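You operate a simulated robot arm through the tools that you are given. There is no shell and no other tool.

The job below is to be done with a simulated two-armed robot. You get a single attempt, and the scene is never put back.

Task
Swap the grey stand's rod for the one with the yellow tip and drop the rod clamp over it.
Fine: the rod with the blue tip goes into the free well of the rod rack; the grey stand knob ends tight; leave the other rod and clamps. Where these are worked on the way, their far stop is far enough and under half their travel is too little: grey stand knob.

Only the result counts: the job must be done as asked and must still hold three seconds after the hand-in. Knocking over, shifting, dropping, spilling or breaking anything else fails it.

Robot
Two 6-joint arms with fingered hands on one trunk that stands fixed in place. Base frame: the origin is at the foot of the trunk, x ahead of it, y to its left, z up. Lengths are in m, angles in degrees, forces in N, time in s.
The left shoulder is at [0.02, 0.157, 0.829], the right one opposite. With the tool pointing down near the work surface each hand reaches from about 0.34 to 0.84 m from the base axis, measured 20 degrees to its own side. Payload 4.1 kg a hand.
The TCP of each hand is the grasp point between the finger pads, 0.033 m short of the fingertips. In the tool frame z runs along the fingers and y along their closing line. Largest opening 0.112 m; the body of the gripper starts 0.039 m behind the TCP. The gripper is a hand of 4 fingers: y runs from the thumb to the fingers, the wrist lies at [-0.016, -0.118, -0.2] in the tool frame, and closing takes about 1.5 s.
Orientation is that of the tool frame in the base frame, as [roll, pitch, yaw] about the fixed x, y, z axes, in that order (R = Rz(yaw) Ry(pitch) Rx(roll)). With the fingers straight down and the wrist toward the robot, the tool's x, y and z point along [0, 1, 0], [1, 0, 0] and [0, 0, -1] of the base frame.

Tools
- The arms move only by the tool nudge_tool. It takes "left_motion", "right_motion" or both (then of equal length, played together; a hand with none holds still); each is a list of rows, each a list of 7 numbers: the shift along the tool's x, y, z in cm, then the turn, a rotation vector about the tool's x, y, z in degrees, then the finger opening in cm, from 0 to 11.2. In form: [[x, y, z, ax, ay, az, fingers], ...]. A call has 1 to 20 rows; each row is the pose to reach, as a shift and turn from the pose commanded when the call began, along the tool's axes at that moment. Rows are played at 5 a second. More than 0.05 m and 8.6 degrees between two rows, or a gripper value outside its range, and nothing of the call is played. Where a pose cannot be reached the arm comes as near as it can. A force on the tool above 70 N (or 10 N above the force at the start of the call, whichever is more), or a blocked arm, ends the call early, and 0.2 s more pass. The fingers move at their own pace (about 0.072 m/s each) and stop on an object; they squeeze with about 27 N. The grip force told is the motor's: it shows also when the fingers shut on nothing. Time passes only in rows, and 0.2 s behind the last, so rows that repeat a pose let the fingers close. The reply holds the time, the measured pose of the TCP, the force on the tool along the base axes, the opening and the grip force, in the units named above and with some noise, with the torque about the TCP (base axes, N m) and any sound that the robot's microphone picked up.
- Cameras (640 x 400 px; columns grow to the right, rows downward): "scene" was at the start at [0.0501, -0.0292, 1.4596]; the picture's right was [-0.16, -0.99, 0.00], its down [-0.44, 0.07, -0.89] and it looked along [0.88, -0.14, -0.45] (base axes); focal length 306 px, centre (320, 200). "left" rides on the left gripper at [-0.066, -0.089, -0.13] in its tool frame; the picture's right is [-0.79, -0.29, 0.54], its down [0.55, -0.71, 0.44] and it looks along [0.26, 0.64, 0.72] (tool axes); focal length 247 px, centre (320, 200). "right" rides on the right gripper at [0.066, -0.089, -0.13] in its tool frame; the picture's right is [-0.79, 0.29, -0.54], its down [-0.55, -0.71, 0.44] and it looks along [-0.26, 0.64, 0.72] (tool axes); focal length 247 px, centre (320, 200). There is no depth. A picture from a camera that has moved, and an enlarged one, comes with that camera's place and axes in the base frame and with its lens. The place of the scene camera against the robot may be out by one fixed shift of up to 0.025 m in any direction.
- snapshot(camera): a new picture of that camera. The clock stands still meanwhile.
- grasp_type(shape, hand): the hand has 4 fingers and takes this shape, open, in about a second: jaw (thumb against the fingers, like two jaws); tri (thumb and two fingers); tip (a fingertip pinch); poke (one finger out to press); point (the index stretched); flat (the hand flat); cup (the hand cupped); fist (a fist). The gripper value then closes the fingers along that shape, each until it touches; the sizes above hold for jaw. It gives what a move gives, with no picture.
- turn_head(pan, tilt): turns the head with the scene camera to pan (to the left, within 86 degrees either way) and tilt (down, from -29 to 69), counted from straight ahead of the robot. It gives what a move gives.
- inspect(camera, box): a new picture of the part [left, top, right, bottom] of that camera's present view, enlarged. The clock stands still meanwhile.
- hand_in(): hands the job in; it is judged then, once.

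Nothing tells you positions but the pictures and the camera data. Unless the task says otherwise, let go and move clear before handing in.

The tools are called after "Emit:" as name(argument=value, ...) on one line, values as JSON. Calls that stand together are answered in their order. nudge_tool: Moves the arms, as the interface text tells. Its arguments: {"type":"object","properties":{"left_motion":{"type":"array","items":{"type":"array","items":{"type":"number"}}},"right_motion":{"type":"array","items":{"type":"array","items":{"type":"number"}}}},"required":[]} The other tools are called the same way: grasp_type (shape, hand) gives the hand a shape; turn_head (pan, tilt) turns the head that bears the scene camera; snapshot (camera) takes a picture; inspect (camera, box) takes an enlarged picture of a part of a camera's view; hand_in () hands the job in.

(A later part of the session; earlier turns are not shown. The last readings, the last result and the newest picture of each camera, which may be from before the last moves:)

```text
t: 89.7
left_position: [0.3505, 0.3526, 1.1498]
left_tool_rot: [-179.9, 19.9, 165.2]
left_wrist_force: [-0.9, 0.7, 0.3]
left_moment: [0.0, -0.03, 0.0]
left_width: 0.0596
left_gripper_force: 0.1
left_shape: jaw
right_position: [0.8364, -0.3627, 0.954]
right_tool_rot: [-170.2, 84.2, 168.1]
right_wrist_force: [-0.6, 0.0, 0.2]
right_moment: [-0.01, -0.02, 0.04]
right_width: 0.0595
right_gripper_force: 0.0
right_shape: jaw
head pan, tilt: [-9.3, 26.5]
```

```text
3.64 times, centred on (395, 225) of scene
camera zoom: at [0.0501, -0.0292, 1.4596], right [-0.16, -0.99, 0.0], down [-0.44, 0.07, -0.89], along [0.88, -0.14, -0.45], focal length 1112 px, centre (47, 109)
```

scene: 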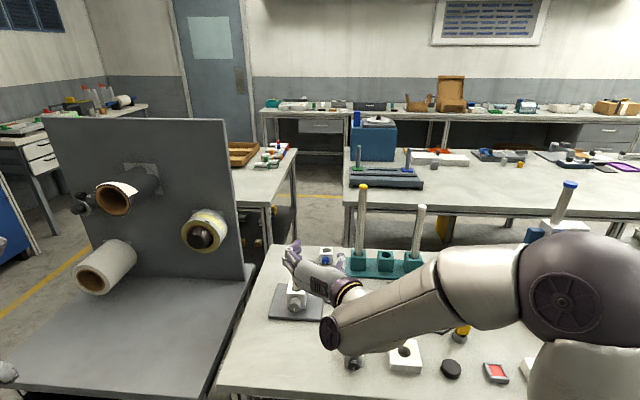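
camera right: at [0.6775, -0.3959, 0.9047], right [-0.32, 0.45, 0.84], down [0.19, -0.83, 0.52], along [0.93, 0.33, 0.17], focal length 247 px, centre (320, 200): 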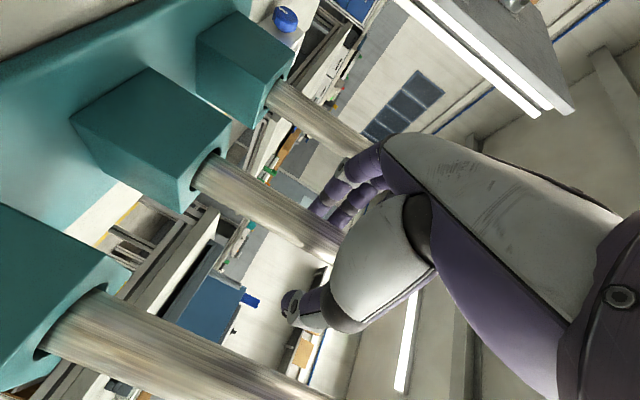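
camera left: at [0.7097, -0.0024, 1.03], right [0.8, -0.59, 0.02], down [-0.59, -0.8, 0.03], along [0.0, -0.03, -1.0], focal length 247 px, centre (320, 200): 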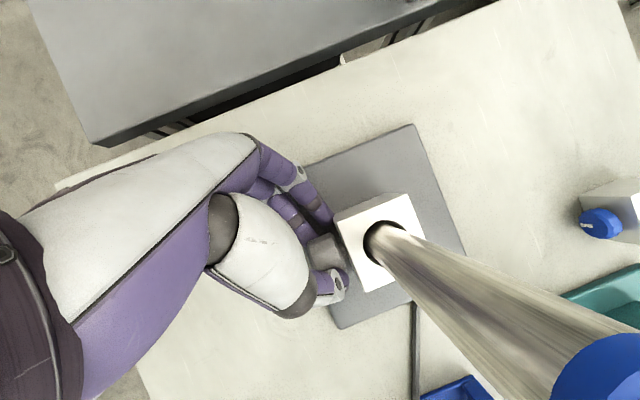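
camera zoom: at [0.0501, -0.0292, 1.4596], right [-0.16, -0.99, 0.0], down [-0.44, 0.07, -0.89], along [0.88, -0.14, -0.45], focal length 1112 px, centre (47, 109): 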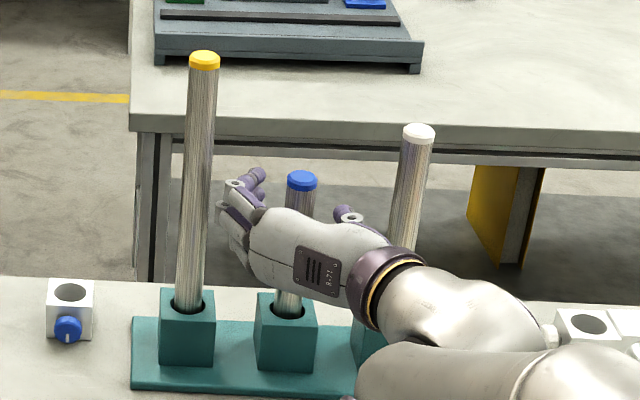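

Emit:
nudge_tool(right_motion=[[0.25, 0, -2.5, 0, 0, 0, 6], [0.5, 0, -5, 0, 0, 0, 6], [0.75, 0, -7.5, 0, 0, 0, 6], [1.0, 0, -10, 0, 0, 0, 6], [1.25, 0, -12.5, 0, 0, 0, 6], [1.25, 0, -12.5, 0, 0, 0, 6]])

Emit:
inspect(camera="scene", box=[340, 170, 450, 280])

Emit:
snapshot(camera="right")

```text
t: 91.1
left_position: [0.3493, 0.352, 1.1502]
left_tool_rot: [-179.9, 20.0, 165.4]
left_wrist_force: [0.3, -0.7, 0.4]
left_moment: [0.01, 0.04, 0.0]
left_width: 0.0596
left_gripper_force: 0.1
left_shape: jaw
right_position: [0.7191, -0.3173, 0.9548]
right_tool_rot: [-170.3, 84.3, 167.9]
right_wrist_force: [-0.1, -0.2, 0.3]
right_moment: [-0.01, -0.02, -0.01]
right_width: 0.0596
right_gripper_force: 0.0
right_shape: jaw
head pan, tilt: [-9.3, 26.5]
```

```text
3.64 times, centred on (395, 225) of scene
camera zoom: at [0.0501, -0.0292, 1.4596], right [-0.16, -0.99, 0.0], down [-0.44, 0.07, -0.89], along [0.88, -0.14, -0.45], focal length 1112 px, centre (47, 109)
```

zoom: 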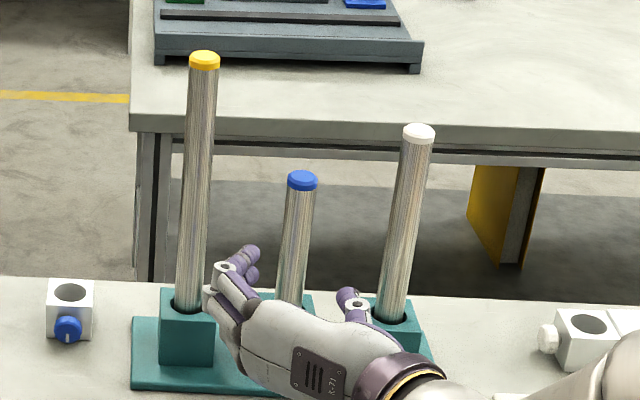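

```text
taken
camera right: at [0.5601, -0.3503, 0.9045], right [-0.32, 0.45, 0.84], down [0.19, -0.83, 0.52], along [0.93, 0.33, 0.18], focal length 247 px, centre (320, 200)
```

right: 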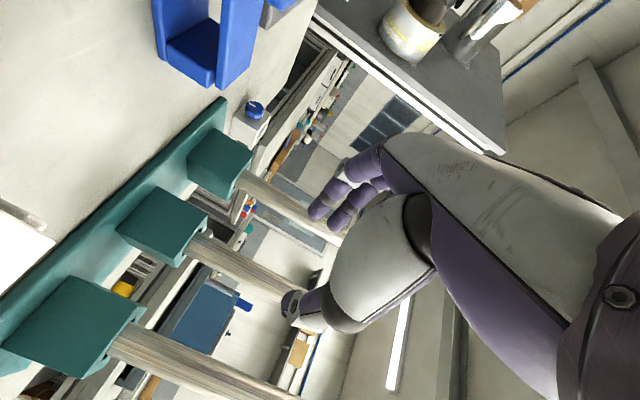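

The blue rod stands in the middle well. Next I shift left to line up with the yellow rod in the left well.

Emit:
nudge_tool(right_motion=[[0.1, 2.3, -0.5, 0, 0, 0, 6.5], [0.25, 4.6, 0, 0, 0, 0, 7], [0.4, 6.9, 0.5, 0, 0, 0, 7], [0.55, 9.13, 1.05, 0, 0, 0, 7], [0.55, 9.13, 1.05, 0, 0, 0, 7]])

Emit:
snapshot(camera="right")

Emit:
inspect(camera="scene", box=[330, 170, 440, 280])

```text
t: 92.3
left_position: [0.3501, 0.3517, 1.1512]
left_tool_rot: [-179.9, 19.9, 165.2]
left_wrist_force: [0.1, -0.3, -0.2]
left_moment: [0.0, -0.01, -0.04]
left_width: 0.0598
left_gripper_force: 0.1
left_shape: jaw
right_position: [0.7638, -0.2365, 0.9466]
right_tool_rot: [-169.3, 84.3, 169.0]
right_wrist_force: [0.0, -0.7, 0.8]
right_moment: [-0.02, -0.02, 0.01]
right_width: 0.0695
right_gripper_force: 0.1
right_shape: jaw
head pan, tilt: [-9.3, 26.5]
```

```text
taken
camera right: at [0.6035, -0.2699, 0.8964], right [-0.31, 0.45, 0.84], down [0.19, -0.83, 0.52], along [0.93, 0.33, 0.17], focal length 247 px, centre (320, 200)
```

right: 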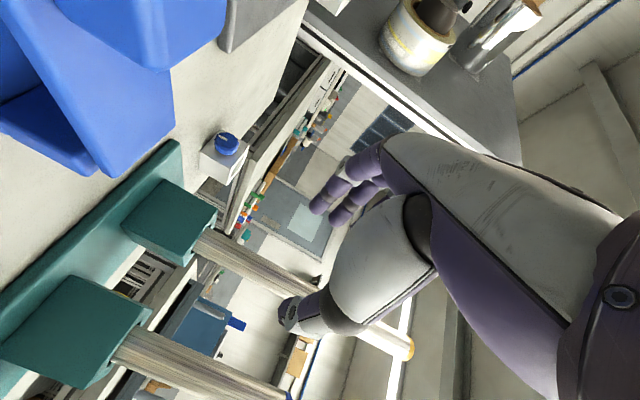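

```text
3.64 times, centred on (385, 225) of scene
camera zoom: at [0.0501, -0.0292, 1.4596], right [-0.16, -0.99, 0.0], down [-0.44, 0.07, -0.9], along [0.88, -0.14, -0.45], focal length 1112 px, centre (84, 109)
```

zoom: 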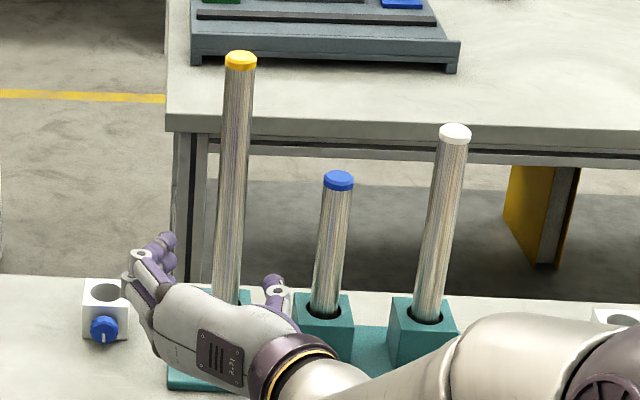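

Emit:
nudge_tool(right_motion=[[-0.27, 0, 2.6, 0, 0, 0, 7], [-0.53, -0.05, 5.3, 0, 0, 0, 7], [-0.8, -0.08, 7.9, 0, 0, 0, 7], [-1.06, -0.1, 10.5, 0, 0, 0, 7], [-1.06, -0.1, 10.5, 0, 0, 0, 7]])

Emit:
snapshot(camera="right")

Emit:
inspect(camera="scene", box=[330, 170, 440, 280])

```text
t: 93.5
left_position: [0.35, 0.353, 1.1497]
left_tool_rot: [-179.9, 19.9, 165.1]
left_wrist_force: [-0.8, 0.3, 0.1]
left_moment: [-0.01, 0.01, 0.0]
left_width: 0.0595
left_gripper_force: 0.0
left_shape: jaw
right_position: [0.8601, -0.2771, 0.9491]
right_tool_rot: [-170.2, 84.3, 168.0]
right_wrist_force: [-0.3, -0.2, 0.1]
right_moment: [0.0, 0.02, 0.0]
right_width: 0.0697
right_gripper_force: 0.1
right_shape: jaw
head pan, tilt: [-9.3, 26.5]
```

```text
taken
camera right: at [0.7012, -0.3097, 0.8991], right [-0.31, 0.45, 0.84], down [0.19, -0.83, 0.52], along [0.93, 0.33, 0.17], focal length 247 px, centre (320, 200)
```

right: 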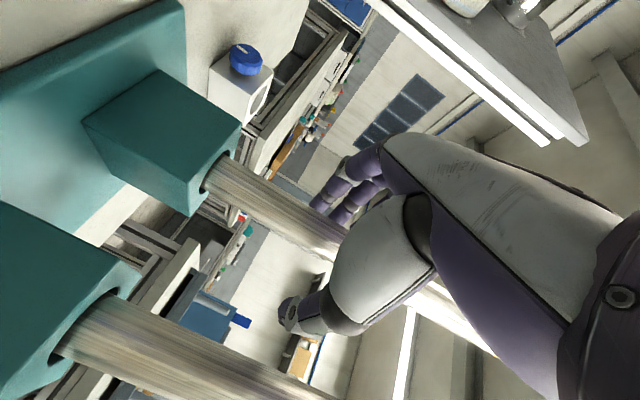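

```text
3.64 times, centred on (385, 225) of scene
camera zoom: at [0.05, -0.0292, 1.4596], right [-0.16, -0.99, 0.0], down [-0.44, 0.07, -0.9], along [0.88, -0.14, -0.45], focal length 1112 px, centre (84, 109)
```

zoom: 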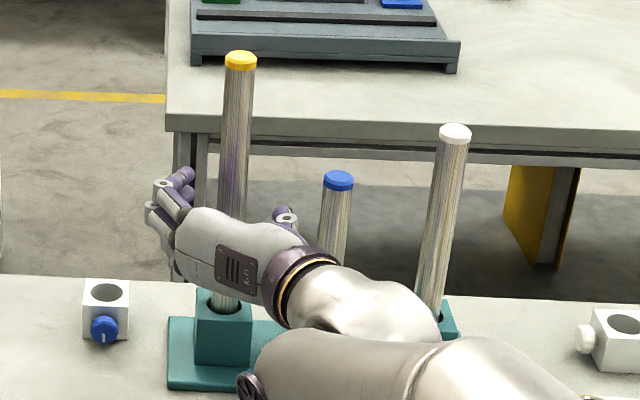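

Emit:
nudge_tool(right_motion=[[0, 0, 0, 0, 0, 0, 5.5], [0, 0, 0, 0, 0, 0, 4.5], [0, 0, 0, 0, 0, 0, 3.5], [0, 0, 0, 0, 0, 0, 2.5], [0, 0, 0, 0, 0, 0, 1.5], [0, 0, 0, 0, 0, 0, 0.5], [0, 0, 0, 0, 0, 0, 0], [0, 0, 0, 0, 0, 0, 0], [0, 0, 0, 0, 0, 0, 0]])

Emit:
snapshot(camera="right")

Emit:
inspect(camera="scene", box=[330, 170, 440, 280])

```text
t: 95.5
left_position: [0.3516, 0.3532, 1.1496]
left_tool_rot: [-179.9, 19.9, 165.2]
left_wrist_force: [0.1, -0.1, 0.2]
left_moment: [-0.03, 0.0, 0.0]
left_width: 0.0595
left_gripper_force: 0.0
left_shape: jaw
right_position: [0.861, -0.2759, 0.9498]
right_tool_rot: [-169.6, 84.3, 168.7]
right_wrist_force: [-1.0, -0.7, 0.1]
right_moment: [-0.05, 0.03, 0.0]
right_width: 0.0084
right_gripper_force: 26.8
right_shape: jaw
head pan, tilt: [-9.3, 26.5]
```

```text
taken
camera right: at [0.701, -0.3095, 0.8992], right [-0.32, 0.45, 0.84], down [0.19, -0.83, 0.52], along [0.93, 0.33, 0.18], focal length 247 px, centre (320, 200)
```

right: 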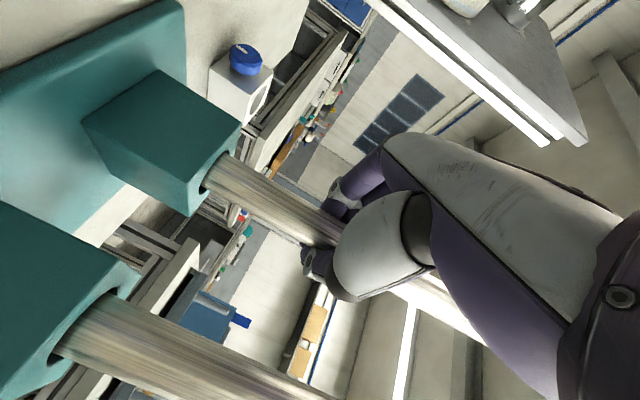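

```text
3.64 times, centred on (385, 225) of scene
camera zoom: at [0.0501, -0.0292, 1.4596], right [-0.16, -0.99, 0.0], down [-0.44, 0.07, -0.89], along [0.88, -0.14, -0.45], focal length 1112 px, centre (84, 109)
```

zoom: 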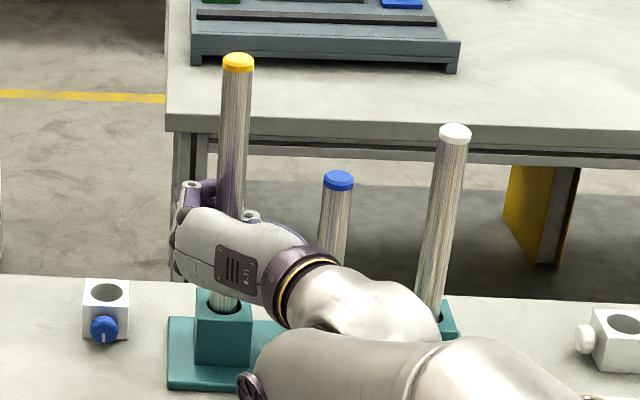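

Emit:
nudge_tool(right_motion=[[-0.7, 0, -0.07, 0, 0, 0, 0], [-1.4, -0.02, -0.14, 0, 0, 0, 0], [-2.1, -0.03, -0.21, 0, 0, 0, 0], [-2.8, -0.04, -0.28, 0, 0, 0, 0], [-2.8, -0.04, -0.28, 0, 0, 0, 0]])

Emit:
inspect(camera="scene", box=[330, 170, 440, 280])

```text
t: 96.7
left_position: [0.3489, 0.3518, 1.1491]
left_tool_rot: [-180.0, 19.9, 165.3]
left_wrist_force: [0.3, -0.6, -0.7]
left_moment: [-0.01, -0.02, -0.02]
left_width: 0.0594
left_gripper_force: 0.0
left_shape: jaw
right_position: [0.8619, -0.2755, 0.9756]
right_tool_rot: [-169.1, 84.3, 169.2]
right_wrist_force: [0.2, -0.2, -2.3]
right_moment: [0.0, 0.0, -0.04]
right_width: 0.0083
right_gripper_force: 27.5
right_shape: jaw
head pan, tilt: [-9.3, 26.5]
```

```text
3.64 times, centred on (385, 225) of scene
camera zoom: at [0.0502, -0.0292, 1.4596], right [-0.16, -0.99, 0.0], down [-0.44, 0.07, -0.89], along [0.88, -0.14, -0.45], focal length 1112 px, centre (84, 109)
```

zoom: 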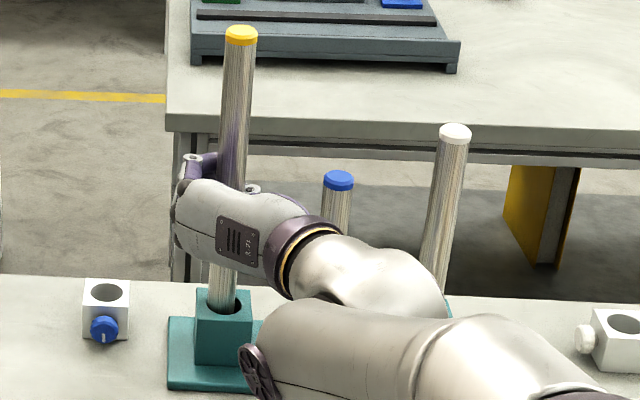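

Emit:
nudge_tool(right_motion=[[-0.8, -0.01, -0.08, 0, 0, 0, 0], [-1.6, -0.02, -0.16, 0, 0, 0, 0], [-2.4, -0.04, -0.24, 0, 0, 0, 0], [-3.2, -0.05, -0.32, 0, 0, 0, 0], [-4.0, -0.07, -0.4, 0, 0, 0, 0], [-4.5, -0.08, -0.45, 0, 0, 0, 0], [-4.5, -0.08, -0.45, 0, 0, 0, 0]])

Emit:
snapshot(camera="right")

Emit:
inspect(camera="scene", box=[330, 160, 440, 280])

```text
t: 98.3
left_position: [0.3502, 0.3529, 1.1499]
left_tool_rot: [-180.0, 19.9, 165.3]
left_wrist_force: [0.2, -0.5, -0.3]
left_moment: [0.02, -0.01, -0.02]
left_width: 0.0595
left_gripper_force: 0.1
left_shape: jaw
right_position: [0.8614, -0.2764, 1.0206]
right_tool_rot: [-169.7, 84.4, 168.6]
right_wrist_force: [-0.1, 0.4, -3.4]
right_moment: [0.0, -0.01, -0.04]
right_width: 0.0085
right_gripper_force: 27.4
right_shape: jaw
head pan, tilt: [-9.3, 26.5]
```

```text
taken
camera right: at [0.7021, -0.3081, 0.9702], right [-0.31, 0.45, 0.84], down [0.19, -0.83, 0.52], along [0.93, 0.33, 0.17], focal length 247 px, centre (320, 200)
```

right: 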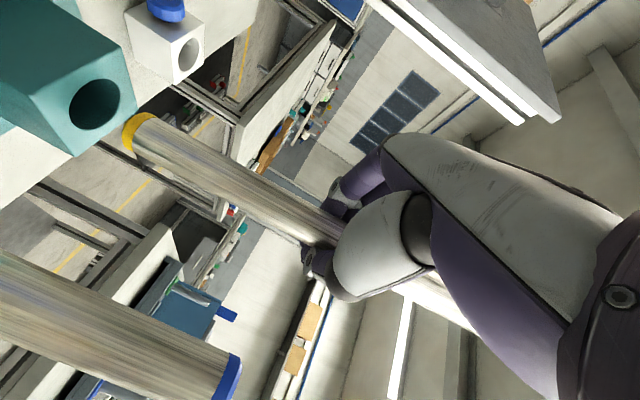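

```text
3.33 times, centred on (385, 220) of scene
camera zoom: at [0.0502, -0.0292, 1.4596], right [-0.16, -0.99, 0.0], down [-0.44, 0.07, -0.89], along [0.88, -0.14, -0.45], focal length 1019 px, centre (103, 133)
```

zoom: 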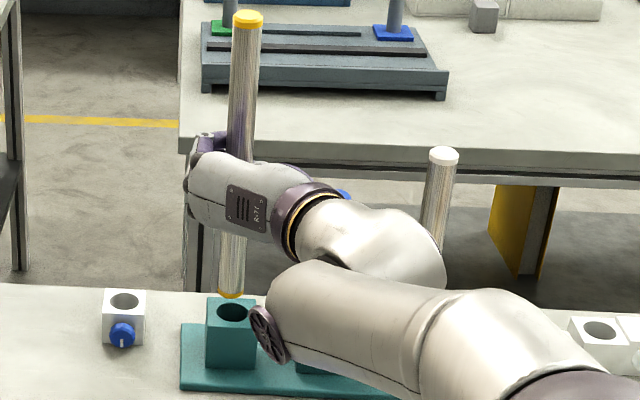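

The yellow rod is out, its bottom at z≈0.885. I retreat from the rack, raise a little, then carry it over the stand.

Emit:
nudge_tool(right_motion=[[0.23, 0, -2.3, 0, 0, 0, 0], [0.46, 0, -4.6, 0, 0, 0, 0], [0.68, 0, -6.9, 0, 0, 0, 0], [0.91, 0, -9.15, 0, 0, 0, 0], [1.14, 0, -11.43, 0, 0, 0, 0], [-0.1, -0.02, -11.55, 0, 0, 0, 0], [-1.35, -0.04, -11.68, 0, 0, 0, 0], [-1.24, 2.46, -13.19, 0, 0, 0, 0], [-1.13, 4.96, -14.7, 0, 0, 0, 0], [-1.02, 7.47, -16.2, 0, 0, 0, 0], [-0.91, 9.97, -17.7, 0, 0, 0, 0], [-0.8, 12.5, -19.25, 0, 0, 0, 0], [-0.7, 14.97, -20.75, 0, 0, 0, 0], [-0.7, 14.97, -20.75, 0, 0, 0, 0]])

Emit:
snapshot(camera="right")

Emit:
inspect(camera="scene", box=[240, 170, 440, 320])

```text
t: 101.3
left_position: [0.3504, 0.3522, 1.1502]
left_tool_rot: [-179.8, 20.0, 165.2]
left_wrist_force: [-0.1, -0.2, 0.1]
left_moment: [0.0, 0.0, 0.01]
left_width: 0.0597
left_gripper_force: 0.1
left_shape: jaw
right_position: [0.7255, -0.0616, 1.0435]
right_tool_rot: [-171.0, 84.3, 167.3]
right_wrist_force: [-0.6, -0.6, -2.2]
right_moment: [-0.01, -0.02, 0.02]
right_width: 0.0085
right_gripper_force: 27.7
right_shape: jaw
head pan, tilt: [-9.3, 26.5]
```

```text
taken
camera right: at [0.5663, -0.0949, 0.9937], right [-0.31, 0.45, 0.84], down [0.19, -0.83, 0.52], along [0.93, 0.33, 0.18], focal length 247 px, centre (320, 200)
```

right: 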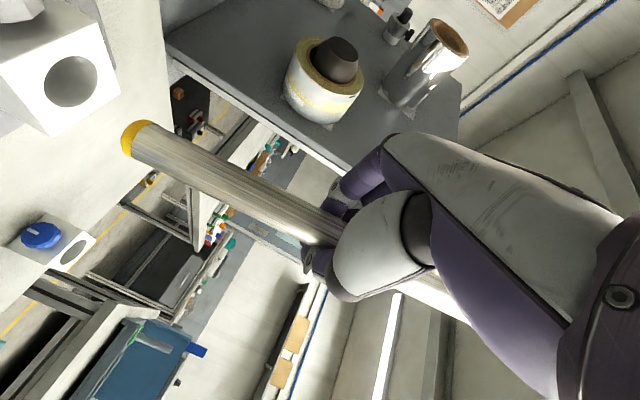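

```text
2.67 times, centred on (340, 245) of scene
camera zoom: at [0.0502, -0.0293, 1.4596], right [-0.16, -0.99, 0.0], down [-0.44, 0.07, -0.89], along [0.88, -0.14, -0.45], focal length 815 px, centre (267, 80)
```

zoom: 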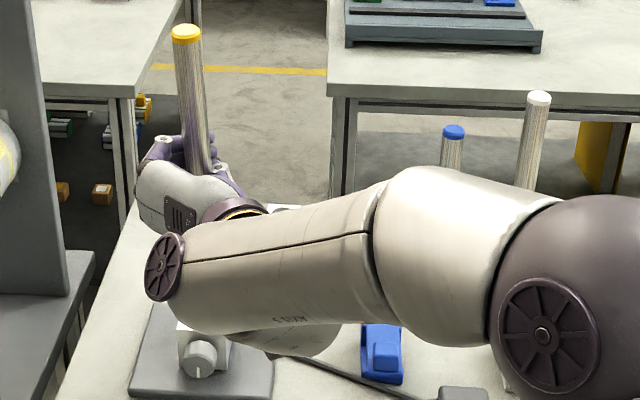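

Emit:
inspect(camera="right", box=[0, 0, 240, 200])

```text
2.00 times, centred on (120, 100) of right
camera zoom: at [0.5663, -0.0949, 0.9937], right [-0.31, 0.45, 0.84], down [0.19, -0.83, 0.52], along [0.93, 0.33, 0.18], focal length 494 px, centre (720, 400)
```

zoom: 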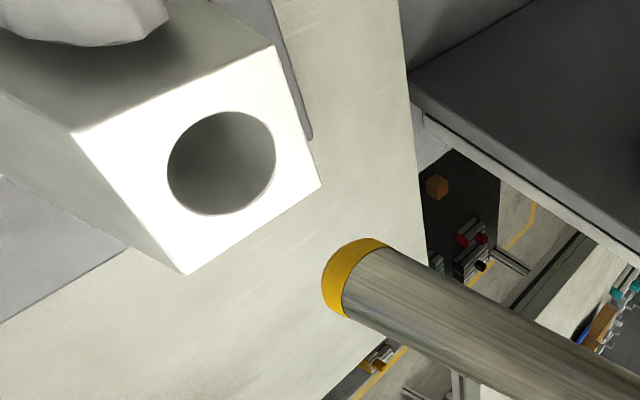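

The rod is tilted about 2°, so its bottom sits roughly 5 mm right of the bore. I shift 5 mm left, lower to just above the stand and check again.

Emit:
nudge_tool(right_motion=[[0.8, 0.3, 0, 0, 0, 0, 0], [1.6, 0.5, 0.05, 0, 0, 0, 0], [2.4, 0.53, 0.1, 0, 0, 0, 0], [3.1, 0.53, 0.18, 0, 0, 0, 0], [3.1, 0.53, 0.18, 0, 0, 0, 0]])

Emit:
inspect(camera="right", box=[0, 0, 240, 200])

```text
t: 102.5
left_position: [0.3503, 0.3525, 1.1498]
left_tool_rot: [-180.0, 19.9, 165.3]
left_wrist_force: [0.0, 0.4, 0.1]
left_moment: [0.01, -0.02, -0.01]
left_width: 0.0597
left_gripper_force: 0.1
left_shape: jaw
right_position: [0.7259, -0.0552, 1.0128]
right_tool_rot: [-170.2, 84.3, 168.1]
right_wrist_force: [0.9, -0.3, -2.7]
right_moment: [0.0, -0.06, 0.01]
right_width: 0.0086
right_gripper_force: 26.9
right_shape: jaw
head pan, tilt: [-9.3, 26.5]
```

```text
2.00 times, centred on (120, 100) of right
camera zoom: at [0.5666, -0.0887, 0.9627], right [-0.31, 0.45, 0.84], down [0.19, -0.83, 0.52], along [0.93, 0.33, 0.17], focal length 494 px, centre (720, 400)
```

zoom: 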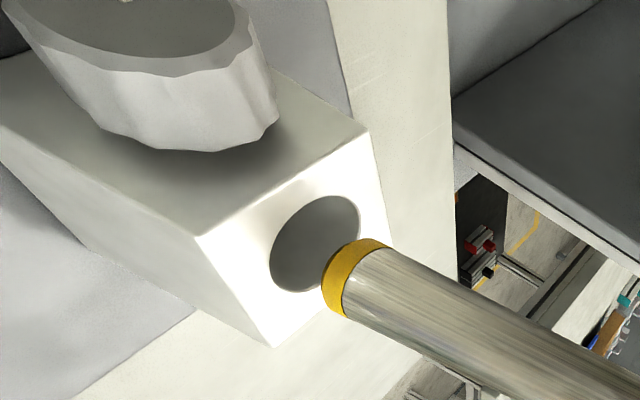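

Emit:
nudge_tool(right_motion=[[0.3, 0.1, 0, 0, 0, 0, 0], [0.6, 0.15, 0, 0, 0, 0, 0], [0.9, 0.15, 0.02, 0, 0, 0, 0], [0.9, 0.15, 0.02, 0, 0, 0, 0]])

Emit:
inspect(camera="right", box=[60, 60, 220, 200])

Emit:
inspect(camera="scene", box=[240, 170, 360, 320])

```text
t: 103.5
left_position: [0.3506, 0.352, 1.1503]
left_tool_rot: [-179.9, 19.9, 165.2]
left_wrist_force: [-0.2, -0.3, 0.5]
left_moment: [0.01, 0.0, 0.01]
left_width: 0.0594
left_gripper_force: 0.1
left_shape: jaw
right_position: [0.7256, -0.0542, 1.0038]
right_tool_rot: [-169.7, 84.3, 168.5]
right_wrist_force: [0.2, 0.1, -2.2]
right_moment: [0.0, -0.03, 0.02]
right_width: 0.0085
right_gripper_force: 27.2
right_shape: jaw
head pan, tilt: [-9.3, 26.5]
```

```text
2.86 times, centred on (140, 130) of right
camera zoom: at [0.5666, -0.0865, 0.9546], right [-0.32, 0.45, 0.84], down [0.19, -0.83, 0.52], along [0.93, 0.33, 0.18], focal length 706 px, centre (834, 400)
```

zoom: 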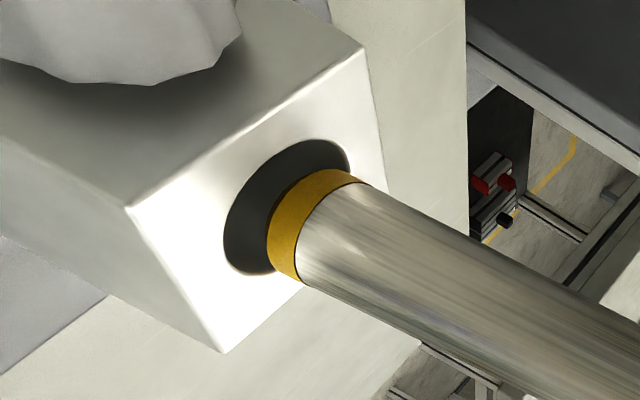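

```text
2.67 times, centred on (300, 245) of scene
camera zoom: at [0.0501, -0.0292, 1.4596], right [-0.16, -0.99, 0.0], down [-0.44, 0.07, -0.89], along [0.88, -0.14, -0.45], focal length 815 px, centre (373, 80)
```

zoom: 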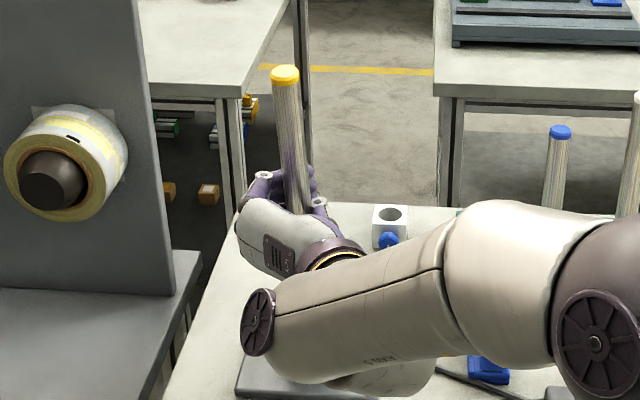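

Emit:
nudge_tool(right_motion=[[0.3, 0, 0.03, 0, 0, 0, 0], [0.6, 0, 0.06, 0, 0, 0, 0], [0.9, 0, 0.09, 0, 0, 0, 0], [1.2, 0, 0.12, 0, 0, 0, 0], [1.2, 0, 0.12, 0, 0, 0, 0]])

Emit:
inspect(camera="right", box=[60, 60, 220, 200])

```text
t: 104.7
left_position: [0.3502, 0.3531, 1.1497]
left_tool_rot: [-179.9, 19.9, 165.2]
left_wrist_force: [-0.7, 0.6, -0.3]
left_moment: [0.02, -0.02, 0.02]
left_width: 0.0594
left_gripper_force: 0.0
left_shape: jaw
right_position: [0.7259, -0.0534, 0.9913]
right_tool_rot: [-169.6, 84.3, 168.7]
right_wrist_force: [-0.8, -0.6, -0.2]
right_moment: [-0.04, 0.03, -0.02]
right_width: 0.0074
right_gripper_force: 27.4
right_shape: jaw
head pan, tilt: [-9.3, 26.5]
```

```text
2.86 times, centred on (140, 130) of right
camera zoom: at [0.5665, -0.0867, 0.9416], right [-0.31, 0.45, 0.84], down [0.19, -0.83, 0.52], along [0.93, 0.33, 0.17], focal length 706 px, centre (834, 400)
```

zoom: 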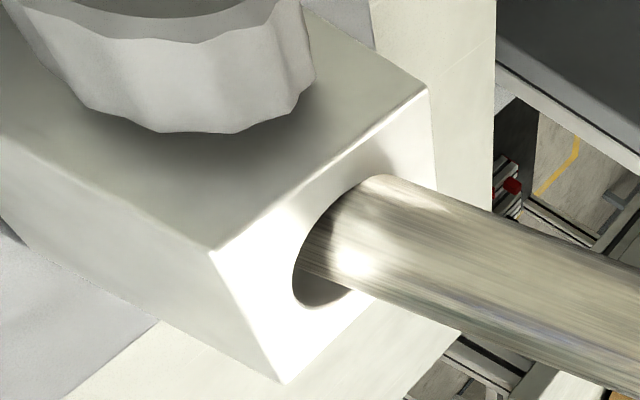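

Emit:
nudge_tool(right_motion=[[0.5, 0, 0.05, 0, 0, 0, 0], [1.0, 0.02, 0.1, 0, 0, 0, 0], [1.5, 0.03, 0.15, 0, 0, 0, 0], [2.0, 0.03, 0.2, 0, 0, 0, 0], [2.5, 0.04, 0.25, 0, 0, 0, 0], [3.0, 0.05, 0.3, 0, 0, 0, 0], [3.0, 0.05, 0.3, 0, 0, 0, 0]])

Emit:
inspect(camera="scene", box=[240, 170, 360, 320])

Emit:
snapshot(camera="right")

```text
t: 106.3
left_position: [0.35, 0.353, 1.1502]
left_tool_rot: [-179.9, 19.9, 165.2]
left_wrist_force: [0.3, -0.7, 0.2]
left_moment: [0.0, 0.0, -0.01]
left_width: 0.0593
left_gripper_force: 0.0
left_shape: jaw
right_position: [0.7251, -0.0538, 0.9602]
right_tool_rot: [-169.6, 84.3, 168.7]
right_wrist_force: [0.4, -0.1, -0.2]
right_moment: [-0.01, -0.01, 0.01]
right_width: 0.0072
right_gripper_force: 27.2
right_shape: jaw
head pan, tilt: [-9.3, 26.5]
```

```text
2.67 times, centred on (300, 245) of scene
camera zoom: at [0.0501, -0.0292, 1.4596], right [-0.16, -0.99, 0.0], down [-0.44, 0.07, -0.89], along [0.88, -0.14, -0.45], focal length 815 px, centre (373, 80)
```

zoom: 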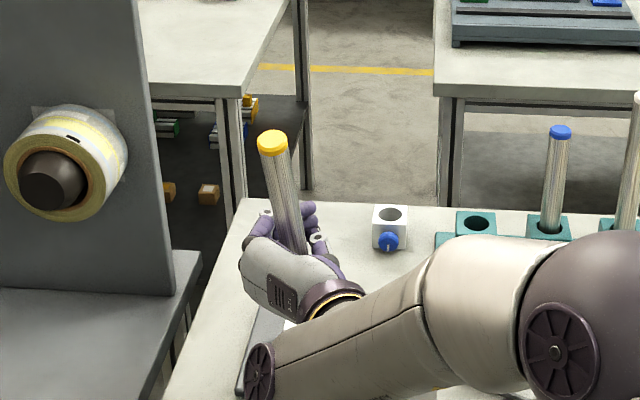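

```text
taken
camera right: at [0.5666, -0.0869, 0.9115], right [-0.31, 0.45, 0.84], down [0.19, -0.83, 0.52], along [0.93, 0.33, 0.17], focal length 247 px, centre (320, 200)
```

right: 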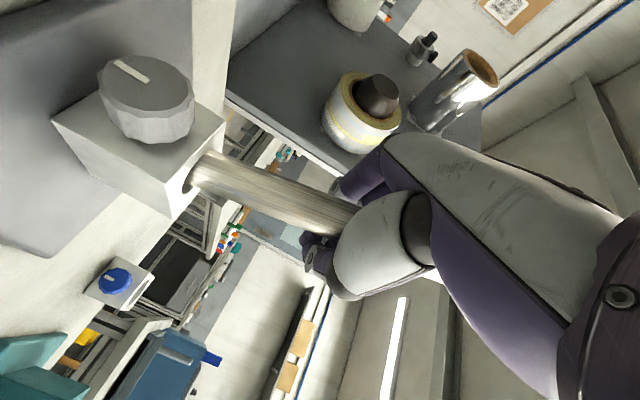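

The rod is in the stand, leaning a little in the loose bore. I open the hand and check before retreating.

Emit:
nudge_tool(right_motion=[[0, 0, 0, 0, 0, 0, 1.5], [0, 0, 0, 0, 0, 0, 3], [0, 0, 0, 0, 0, 0, 4.5], [0, 0, 0, 0, 0, 0, 6], [0, 0, 0, 0, 0, 0, 7], [0, 0, 0, 0, 0, 0, 7]])

Emit:
snapshot(camera="right")

Emit:
inspect(camera="scene", box=[240, 170, 360, 320])

```text
t: 107.7
left_position: [0.3507, 0.3524, 1.1494]
left_tool_rot: [-179.9, 19.8, 165.2]
left_wrist_force: [-0.1, 0.0, 0.4]
left_moment: [0.0, -0.01, 0.02]
left_width: 0.0598
left_gripper_force: 0.1
left_shape: jaw
right_position: [0.7257, -0.0529, 0.9614]
right_tool_rot: [-169.6, 84.3, 168.6]
right_wrist_force: [0.6, 0.4, -0.1]
right_moment: [-0.03, -0.01, -0.01]
right_width: 0.0696
right_gripper_force: 0.1
right_shape: jaw
head pan, tilt: [-9.3, 26.5]
```

```text
taken
camera right: at [0.5667, -0.0868, 0.9118], right [-0.32, 0.45, 0.84], down [0.19, -0.83, 0.52], along [0.93, 0.33, 0.17], focal length 247 px, centre (320, 200)
```

right: 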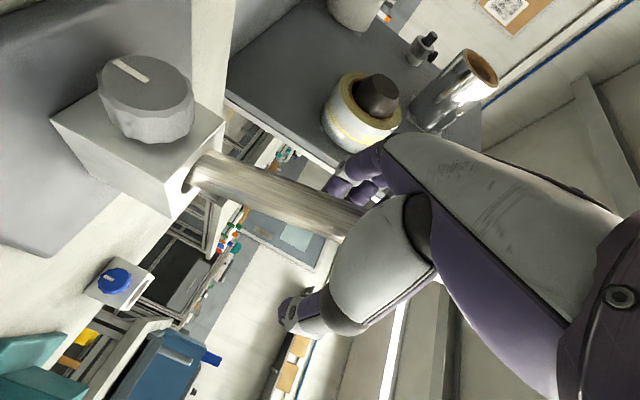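

```text
2.67 times, centred on (300, 245) of scene
camera zoom: at [0.0501, -0.0292, 1.4596], right [-0.16, -0.99, 0.0], down [-0.44, 0.07, -0.89], along [0.88, -0.14, -0.45], focal length 815 px, centre (373, 80)
```

zoom: 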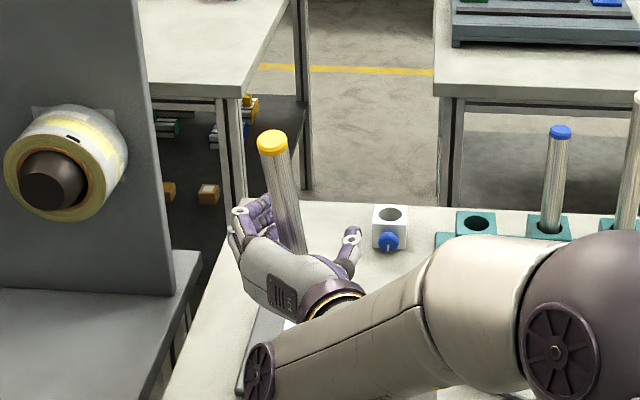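

Emit:
nudge_tool(right_motion=[[0.15, 0, -1.5, 0, 0, 0, 8], [0.3, 0, -3, 0, 0, 0, 8], [0.5, 0, -5, 0, 0, 0, 8], [0.75, 0, -7.5, 0, 0, 0, 8], [1.0, 0, -10, 0, 0, 0, 8], [1.2, 0, -12, 0, 0, 0, 8], [1.2, 0, -12, 0, 0, 0, 8]])

Emit:
snapshot(camera="right")

Emit:
inspect(camera="scene", box=[240, 170, 360, 320])

```text
t: 109.3
left_position: [0.3493, 0.3519, 1.1503]
left_tool_rot: [-179.9, 19.8, 165.3]
left_wrist_force: [0.6, -0.3, 0.3]
left_moment: [0.04, 0.0, 0.01]
left_width: 0.0596
left_gripper_force: 0.0
left_shape: jaw
right_position: [0.6149, -0.0104, 0.9641]
right_tool_rot: [-169.6, 84.3, 168.7]
right_wrist_force: [0.9, -0.7, 0.0]
right_moment: [0.01, 0.0, -0.01]
right_width: 0.0795
right_gripper_force: 0.1
right_shape: jaw
head pan, tilt: [-9.3, 26.5]
```

```text
taken
camera right: at [0.4551, -0.0429, 0.9136], right [-0.32, 0.45, 0.84], down [0.19, -0.83, 0.52], along [0.93, 0.33, 0.18], focal length 247 px, centre (320, 200)
```

right: 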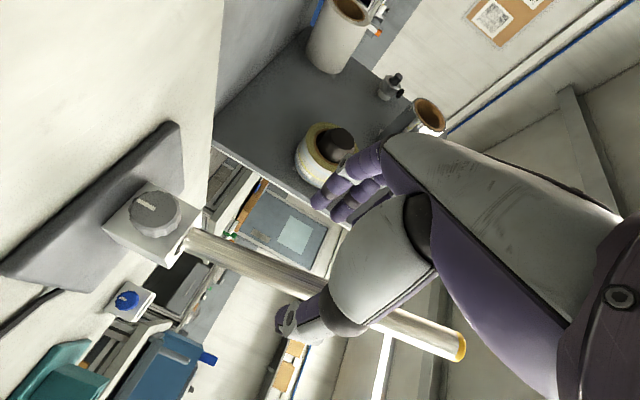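

```text
2.67 times, centred on (300, 245) of scene
camera zoom: at [0.0501, -0.0292, 1.4596], right [-0.16, -0.99, 0.0], down [-0.44, 0.07, -0.89], along [0.88, -0.14, -0.45], focal length 815 px, centre (373, 80)
```

zoom: 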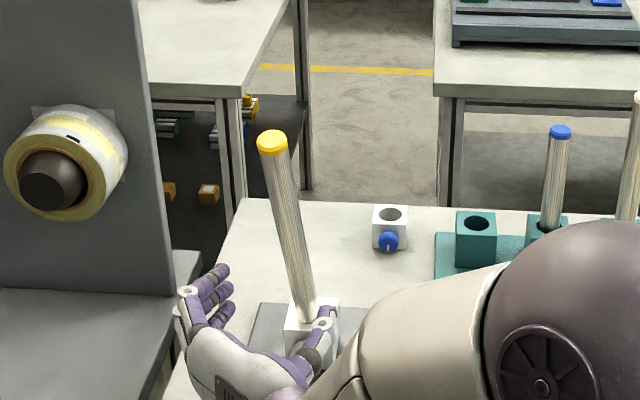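

Emit:
inspect(camera="right", box=[80, 140, 320, 320])

Emit:
inspect(camera="right", box=[380, 270, 540, 390])

Emit:
inspect(camera="scene", box=[260, 210, 340, 310])

```text
2.22 times, centred on (200, 230) of right
camera zoom: at [0.4551, -0.0429, 0.9136], right [-0.32, 0.45, 0.84], down [0.19, -0.83, 0.52], along [0.93, 0.33, 0.18], focal length 549 px, centre (587, 133)
```

zoom: 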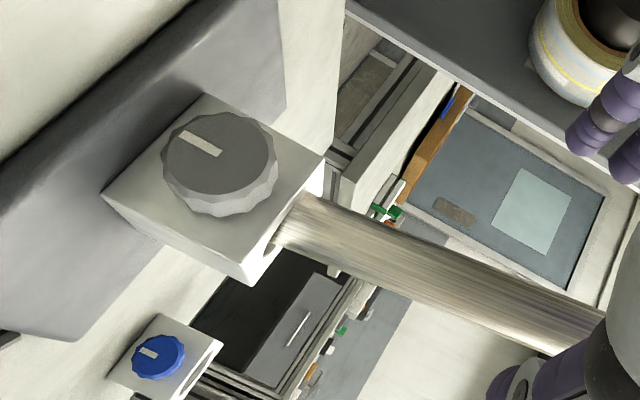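

```text
3.33 times, centred on (460, 330) of right
camera zoom: at [0.4551, -0.0429, 0.9136], right [-0.32, 0.45, 0.84], down [0.19, -0.83, 0.52], along [0.93, 0.33, 0.18], focal length 823 px, centre (-147, -233)
```

zoom: 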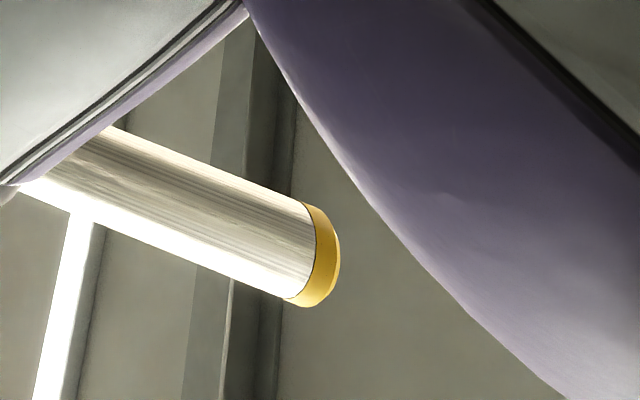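

```text
4.00 times, centred on (300, 260) of scene
camera zoom: at [0.0501, -0.0292, 1.4596], right [-0.16, -0.99, 0.0], down [-0.44, 0.07, -0.89], along [0.88, -0.14, -0.45], focal length 1223 px, centre (400, -40)
```

zoom: 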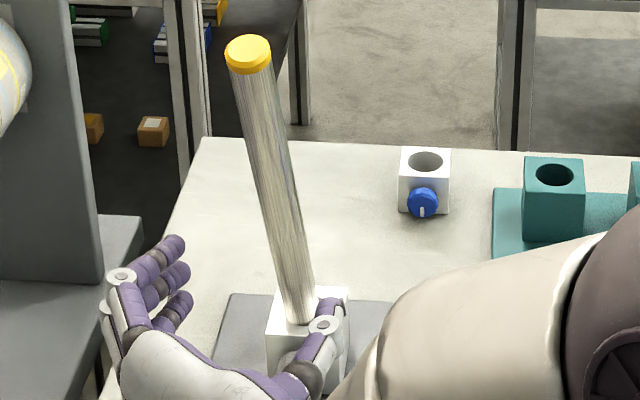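

The rod only went in about 2 cm and leans ~18° toward the robot and left. I'll re-grip it higher with a fingertip pinch, set it upright and push it down.

Emit:
nudge_tool(right_motion=[[-0.6, -0.1, 2.2, 0, 0, 0, 8], [-1.2, -0.2, 4.5, 0, 0, 0, 8], [-1.78, -0.34, 6.78, 0, 0, 0, 8], [-1.78, -0.34, 6.78, 0, 0, 0, 8]])

Emit:
snapshot(camera="right")

Emit:
inspect(camera="scene", box=[250, 200, 350, 310])

```text
t: 110.3
left_position: [0.3504, 0.3525, 1.1509]
left_tool_rot: [-179.9, 19.9, 165.3]
left_wrist_force: [0.3, 0.4, -0.3]
left_moment: [-0.02, -0.03, 0.0]
left_width: 0.0598
left_gripper_force: 0.1
left_shape: jaw
right_position: [0.6776, -0.0383, 0.972]
right_tool_rot: [-170.3, 84.3, 167.9]
right_wrist_force: [-0.3, 0.1, -0.5]
right_moment: [-0.03, -0.01, -0.02]
right_width: 0.0794
right_gripper_force: 0.2
right_shape: jaw
head pan, tilt: [-9.3, 26.5]
```

```text
taken
camera right: at [0.518, -0.0712, 0.9223], right [-0.31, 0.45, 0.84], down [0.19, -0.83, 0.52], along [0.93, 0.33, 0.17], focal length 247 px, centre (320, 200)
```

right: 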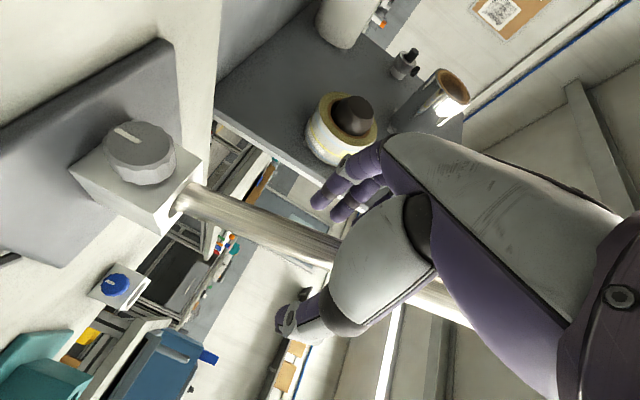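

```text
3.64 times, centred on (300, 255) of scene
camera zoom: at [0.0501, -0.0292, 1.4596], right [-0.16, -0.99, 0.0], down [-0.44, 0.07, -0.9], along [0.88, -0.14, -0.45], focal length 1112 px, centre (393, 0)
```

zoom: 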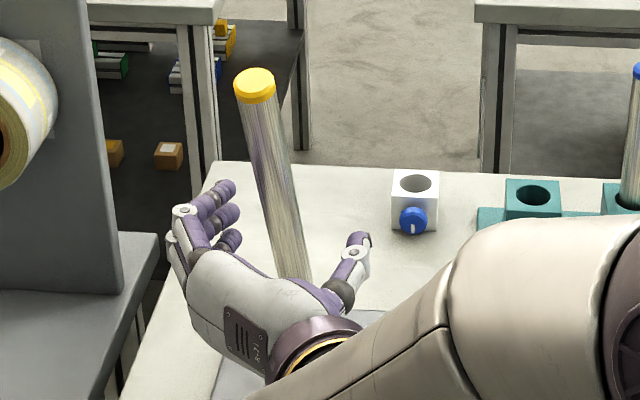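

Emit:
nudge_tool(right_motion=[[0, 0, 0, 0, 0, 0, 6], [0, 0, 0, 0, 0, 0, 5], [0, 0, 0, 0, 0, 0, 4], [0, 0, 0, 0, 0, 0, 3], [0, 0, 0, 0, 0, 0, 2], [0, 0, 0, 0, 0, 0, 1], [0, 0, 0, 0, 0, 0, 0], [0, 0, 0, 0, 0, 0, 0]])

Emit:
snapshot(camera="right")

Emit:
inspect(camera="scene", box=[250, 200, 350, 310])

```text
t: 112.1
left_position: [0.3502, 0.3541, 1.1498]
left_tool_rot: [-179.8, 19.9, 165.2]
left_wrist_force: [0.3, 0.4, -0.5]
left_moment: [0.01, -0.01, 0.01]
left_width: 0.0594
left_gripper_force: 0.1
left_shape: jaw
right_position: [0.6774, -0.038, 0.9706]
right_tool_rot: [-169.8, 84.3, 168.4]
right_wrist_force: [3.4, -1.7, 0.8]
right_moment: [-0.07, 0.03, -0.01]
right_width: 0.018
right_gripper_force: 26.7
right_shape: jaw
head pan, tilt: [-9.3, 26.5]
```

```text
taken
camera right: at [0.518, -0.0713, 0.9224], right [-0.32, 0.45, 0.84], down [0.19, -0.83, 0.52], along [0.93, 0.33, 0.18], focal length 247 px, centre (320, 200)
```

right: 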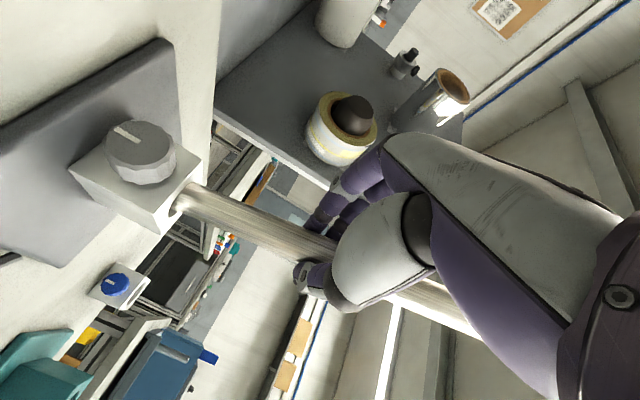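

```text
3.64 times, centred on (300, 255) of scene
camera zoom: at [0.0502, -0.0292, 1.4596], right [-0.16, -0.99, 0.0], down [-0.44, 0.07, -0.89], along [0.88, -0.14, -0.45], focal length 1112 px, centre (393, 0)
```

zoom: 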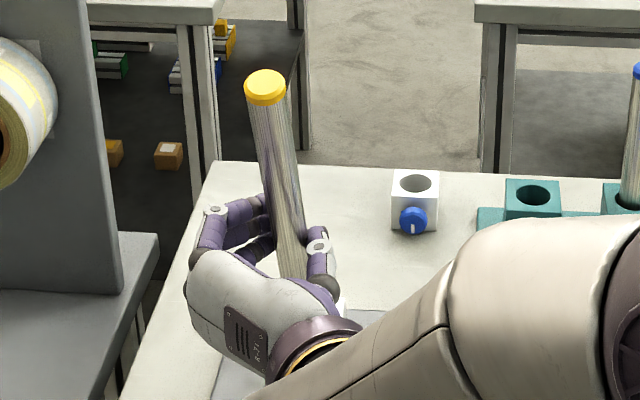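

The pinch holds (1.8 cm). I move the hand forward-right to set the rod upright.

Emit:
nudge_tool(right_motion=[[-0.08, -0.07, 0.8, 0, 0, 0, 0], [-0.16, -0.14, 1.6, 0, 0, 0, 0], [-0.25, -0.21, 2.5, 0, 0, 0, 0], [-0.33, -0.28, 3.33, 0, 0, 0, 0], [-0.33, -0.28, 3.33, 0, 0, 0, 0]])

Emit:
snapshot(camera="right")

Emit:
inspect(camera="scene", box=[250, 200, 350, 310])

```text
t: 113.3
left_position: [0.3502, 0.3523, 1.149]
left_tool_rot: [-179.8, 19.9, 165.2]
left_wrist_force: [-0.3, -1.0, -0.1]
left_moment: [-0.01, 0.01, 0.02]
left_width: 0.0594
left_gripper_force: 0.0
left_shape: jaw
right_position: [0.7065, -0.0518, 0.9738]
right_tool_rot: [-170.2, 84.4, 168.0]
right_wrist_force: [-2.1, -0.1, -2.9]
right_moment: [0.0, 0.27, -0.03]
right_width: 0.0187
right_gripper_force: 26.5
right_shape: jaw
head pan, tilt: [-9.3, 26.5]
```

```text
taken
camera right: at [0.5476, -0.0852, 0.9235], right [-0.31, 0.45, 0.84], down [0.19, -0.83, 0.52], along [0.93, 0.33, 0.17], focal length 247 px, centre (320, 200)
```

right: 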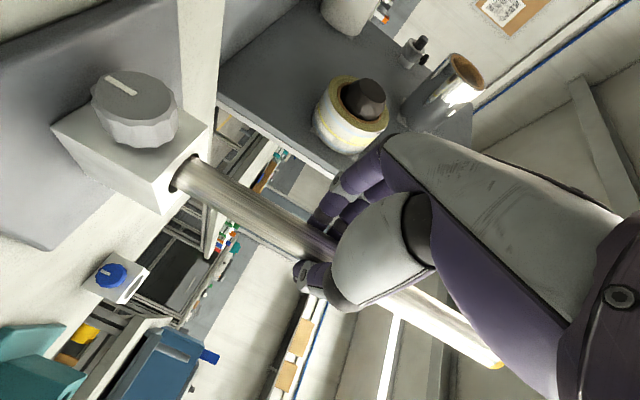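

```text
3.64 times, centred on (300, 255) of scene
camera zoom: at [0.0501, -0.0292, 1.4596], right [-0.16, -0.99, 0.0], down [-0.44, 0.07, -0.89], along [0.88, -0.14, -0.45], focal length 1112 px, centre (393, 0)
```

zoom: 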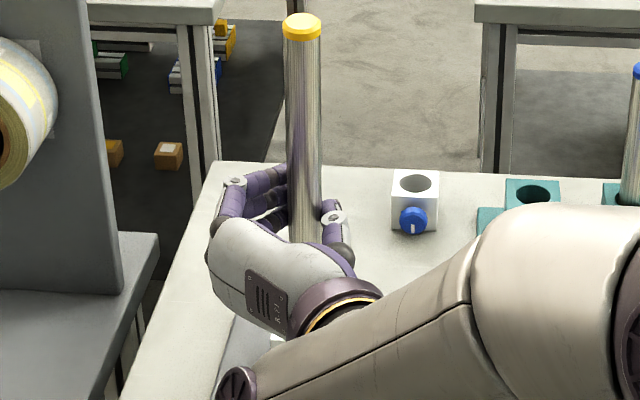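

The rod is upright now, still about 1.8 cm short of the bottom. I push it down gently.

Emit:
nudge_tool(right_motion=[[0.3, 0.1, 0.3, 0, 0, 0, 0], [0.8, 0.2, 0.55, 0, 0, 0, 0], [1.3, 0.22, 0.6, 0, 0, 0, 0], [1.8, 0.23, 0.65, 0, 0, 0, 0], [2.3, 0.23, 0.7, 0, 0, 0, 0], [2.3, 0.23, 0.7, 0, 0, 0, 0]])

Emit:
snapshot(camera="right")

Emit:
inspect(camera="scene", box=[250, 200, 350, 310])

```text
t: 114.7
left_position: [0.351, 0.3531, 1.1496]
left_tool_rot: [-179.9, 19.9, 165.2]
left_wrist_force: [0.9, 0.1, 0.2]
left_moment: [0.0, 0.01, -0.03]
left_width: 0.0598
left_gripper_force: 0.1
left_shape: jaw
right_position: [0.7119, -0.0525, 0.9493]
right_tool_rot: [-169.8, 84.3, 168.6]
right_wrist_force: [-2.7, -0.1, -2.1]
right_moment: [-0.02, 0.23, -0.01]
right_width: 0.0189
right_gripper_force: 26.7
right_shape: jaw
head pan, tilt: [-9.3, 26.5]
```

```text
taken
camera right: at [0.5528, -0.0858, 0.8994], right [-0.31, 0.45, 0.84], down [0.19, -0.83, 0.52], along [0.93, 0.33, 0.17], focal length 247 px, centre (320, 200)
```

right: 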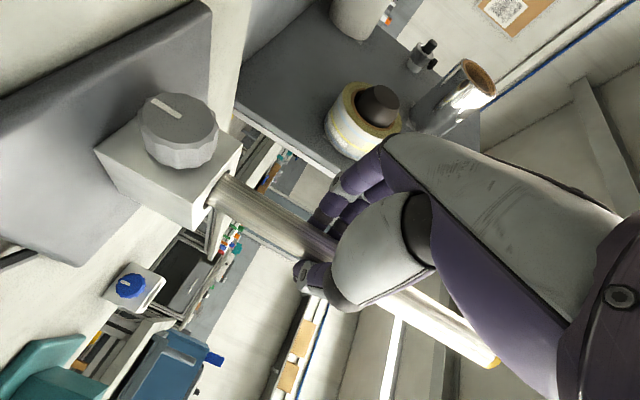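

```text
3.64 times, centred on (300, 255) of scene
camera zoom: at [0.0501, -0.0292, 1.4596], right [-0.16, -0.99, 0.0], down [-0.44, 0.07, -0.89], along [0.88, -0.14, -0.45], focal length 1112 px, centre (393, 0)
```

zoom: 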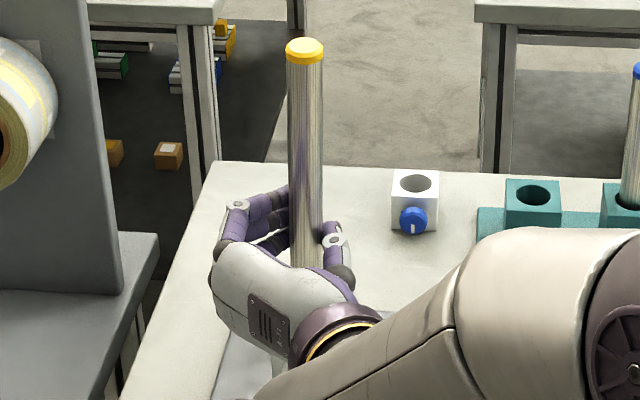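

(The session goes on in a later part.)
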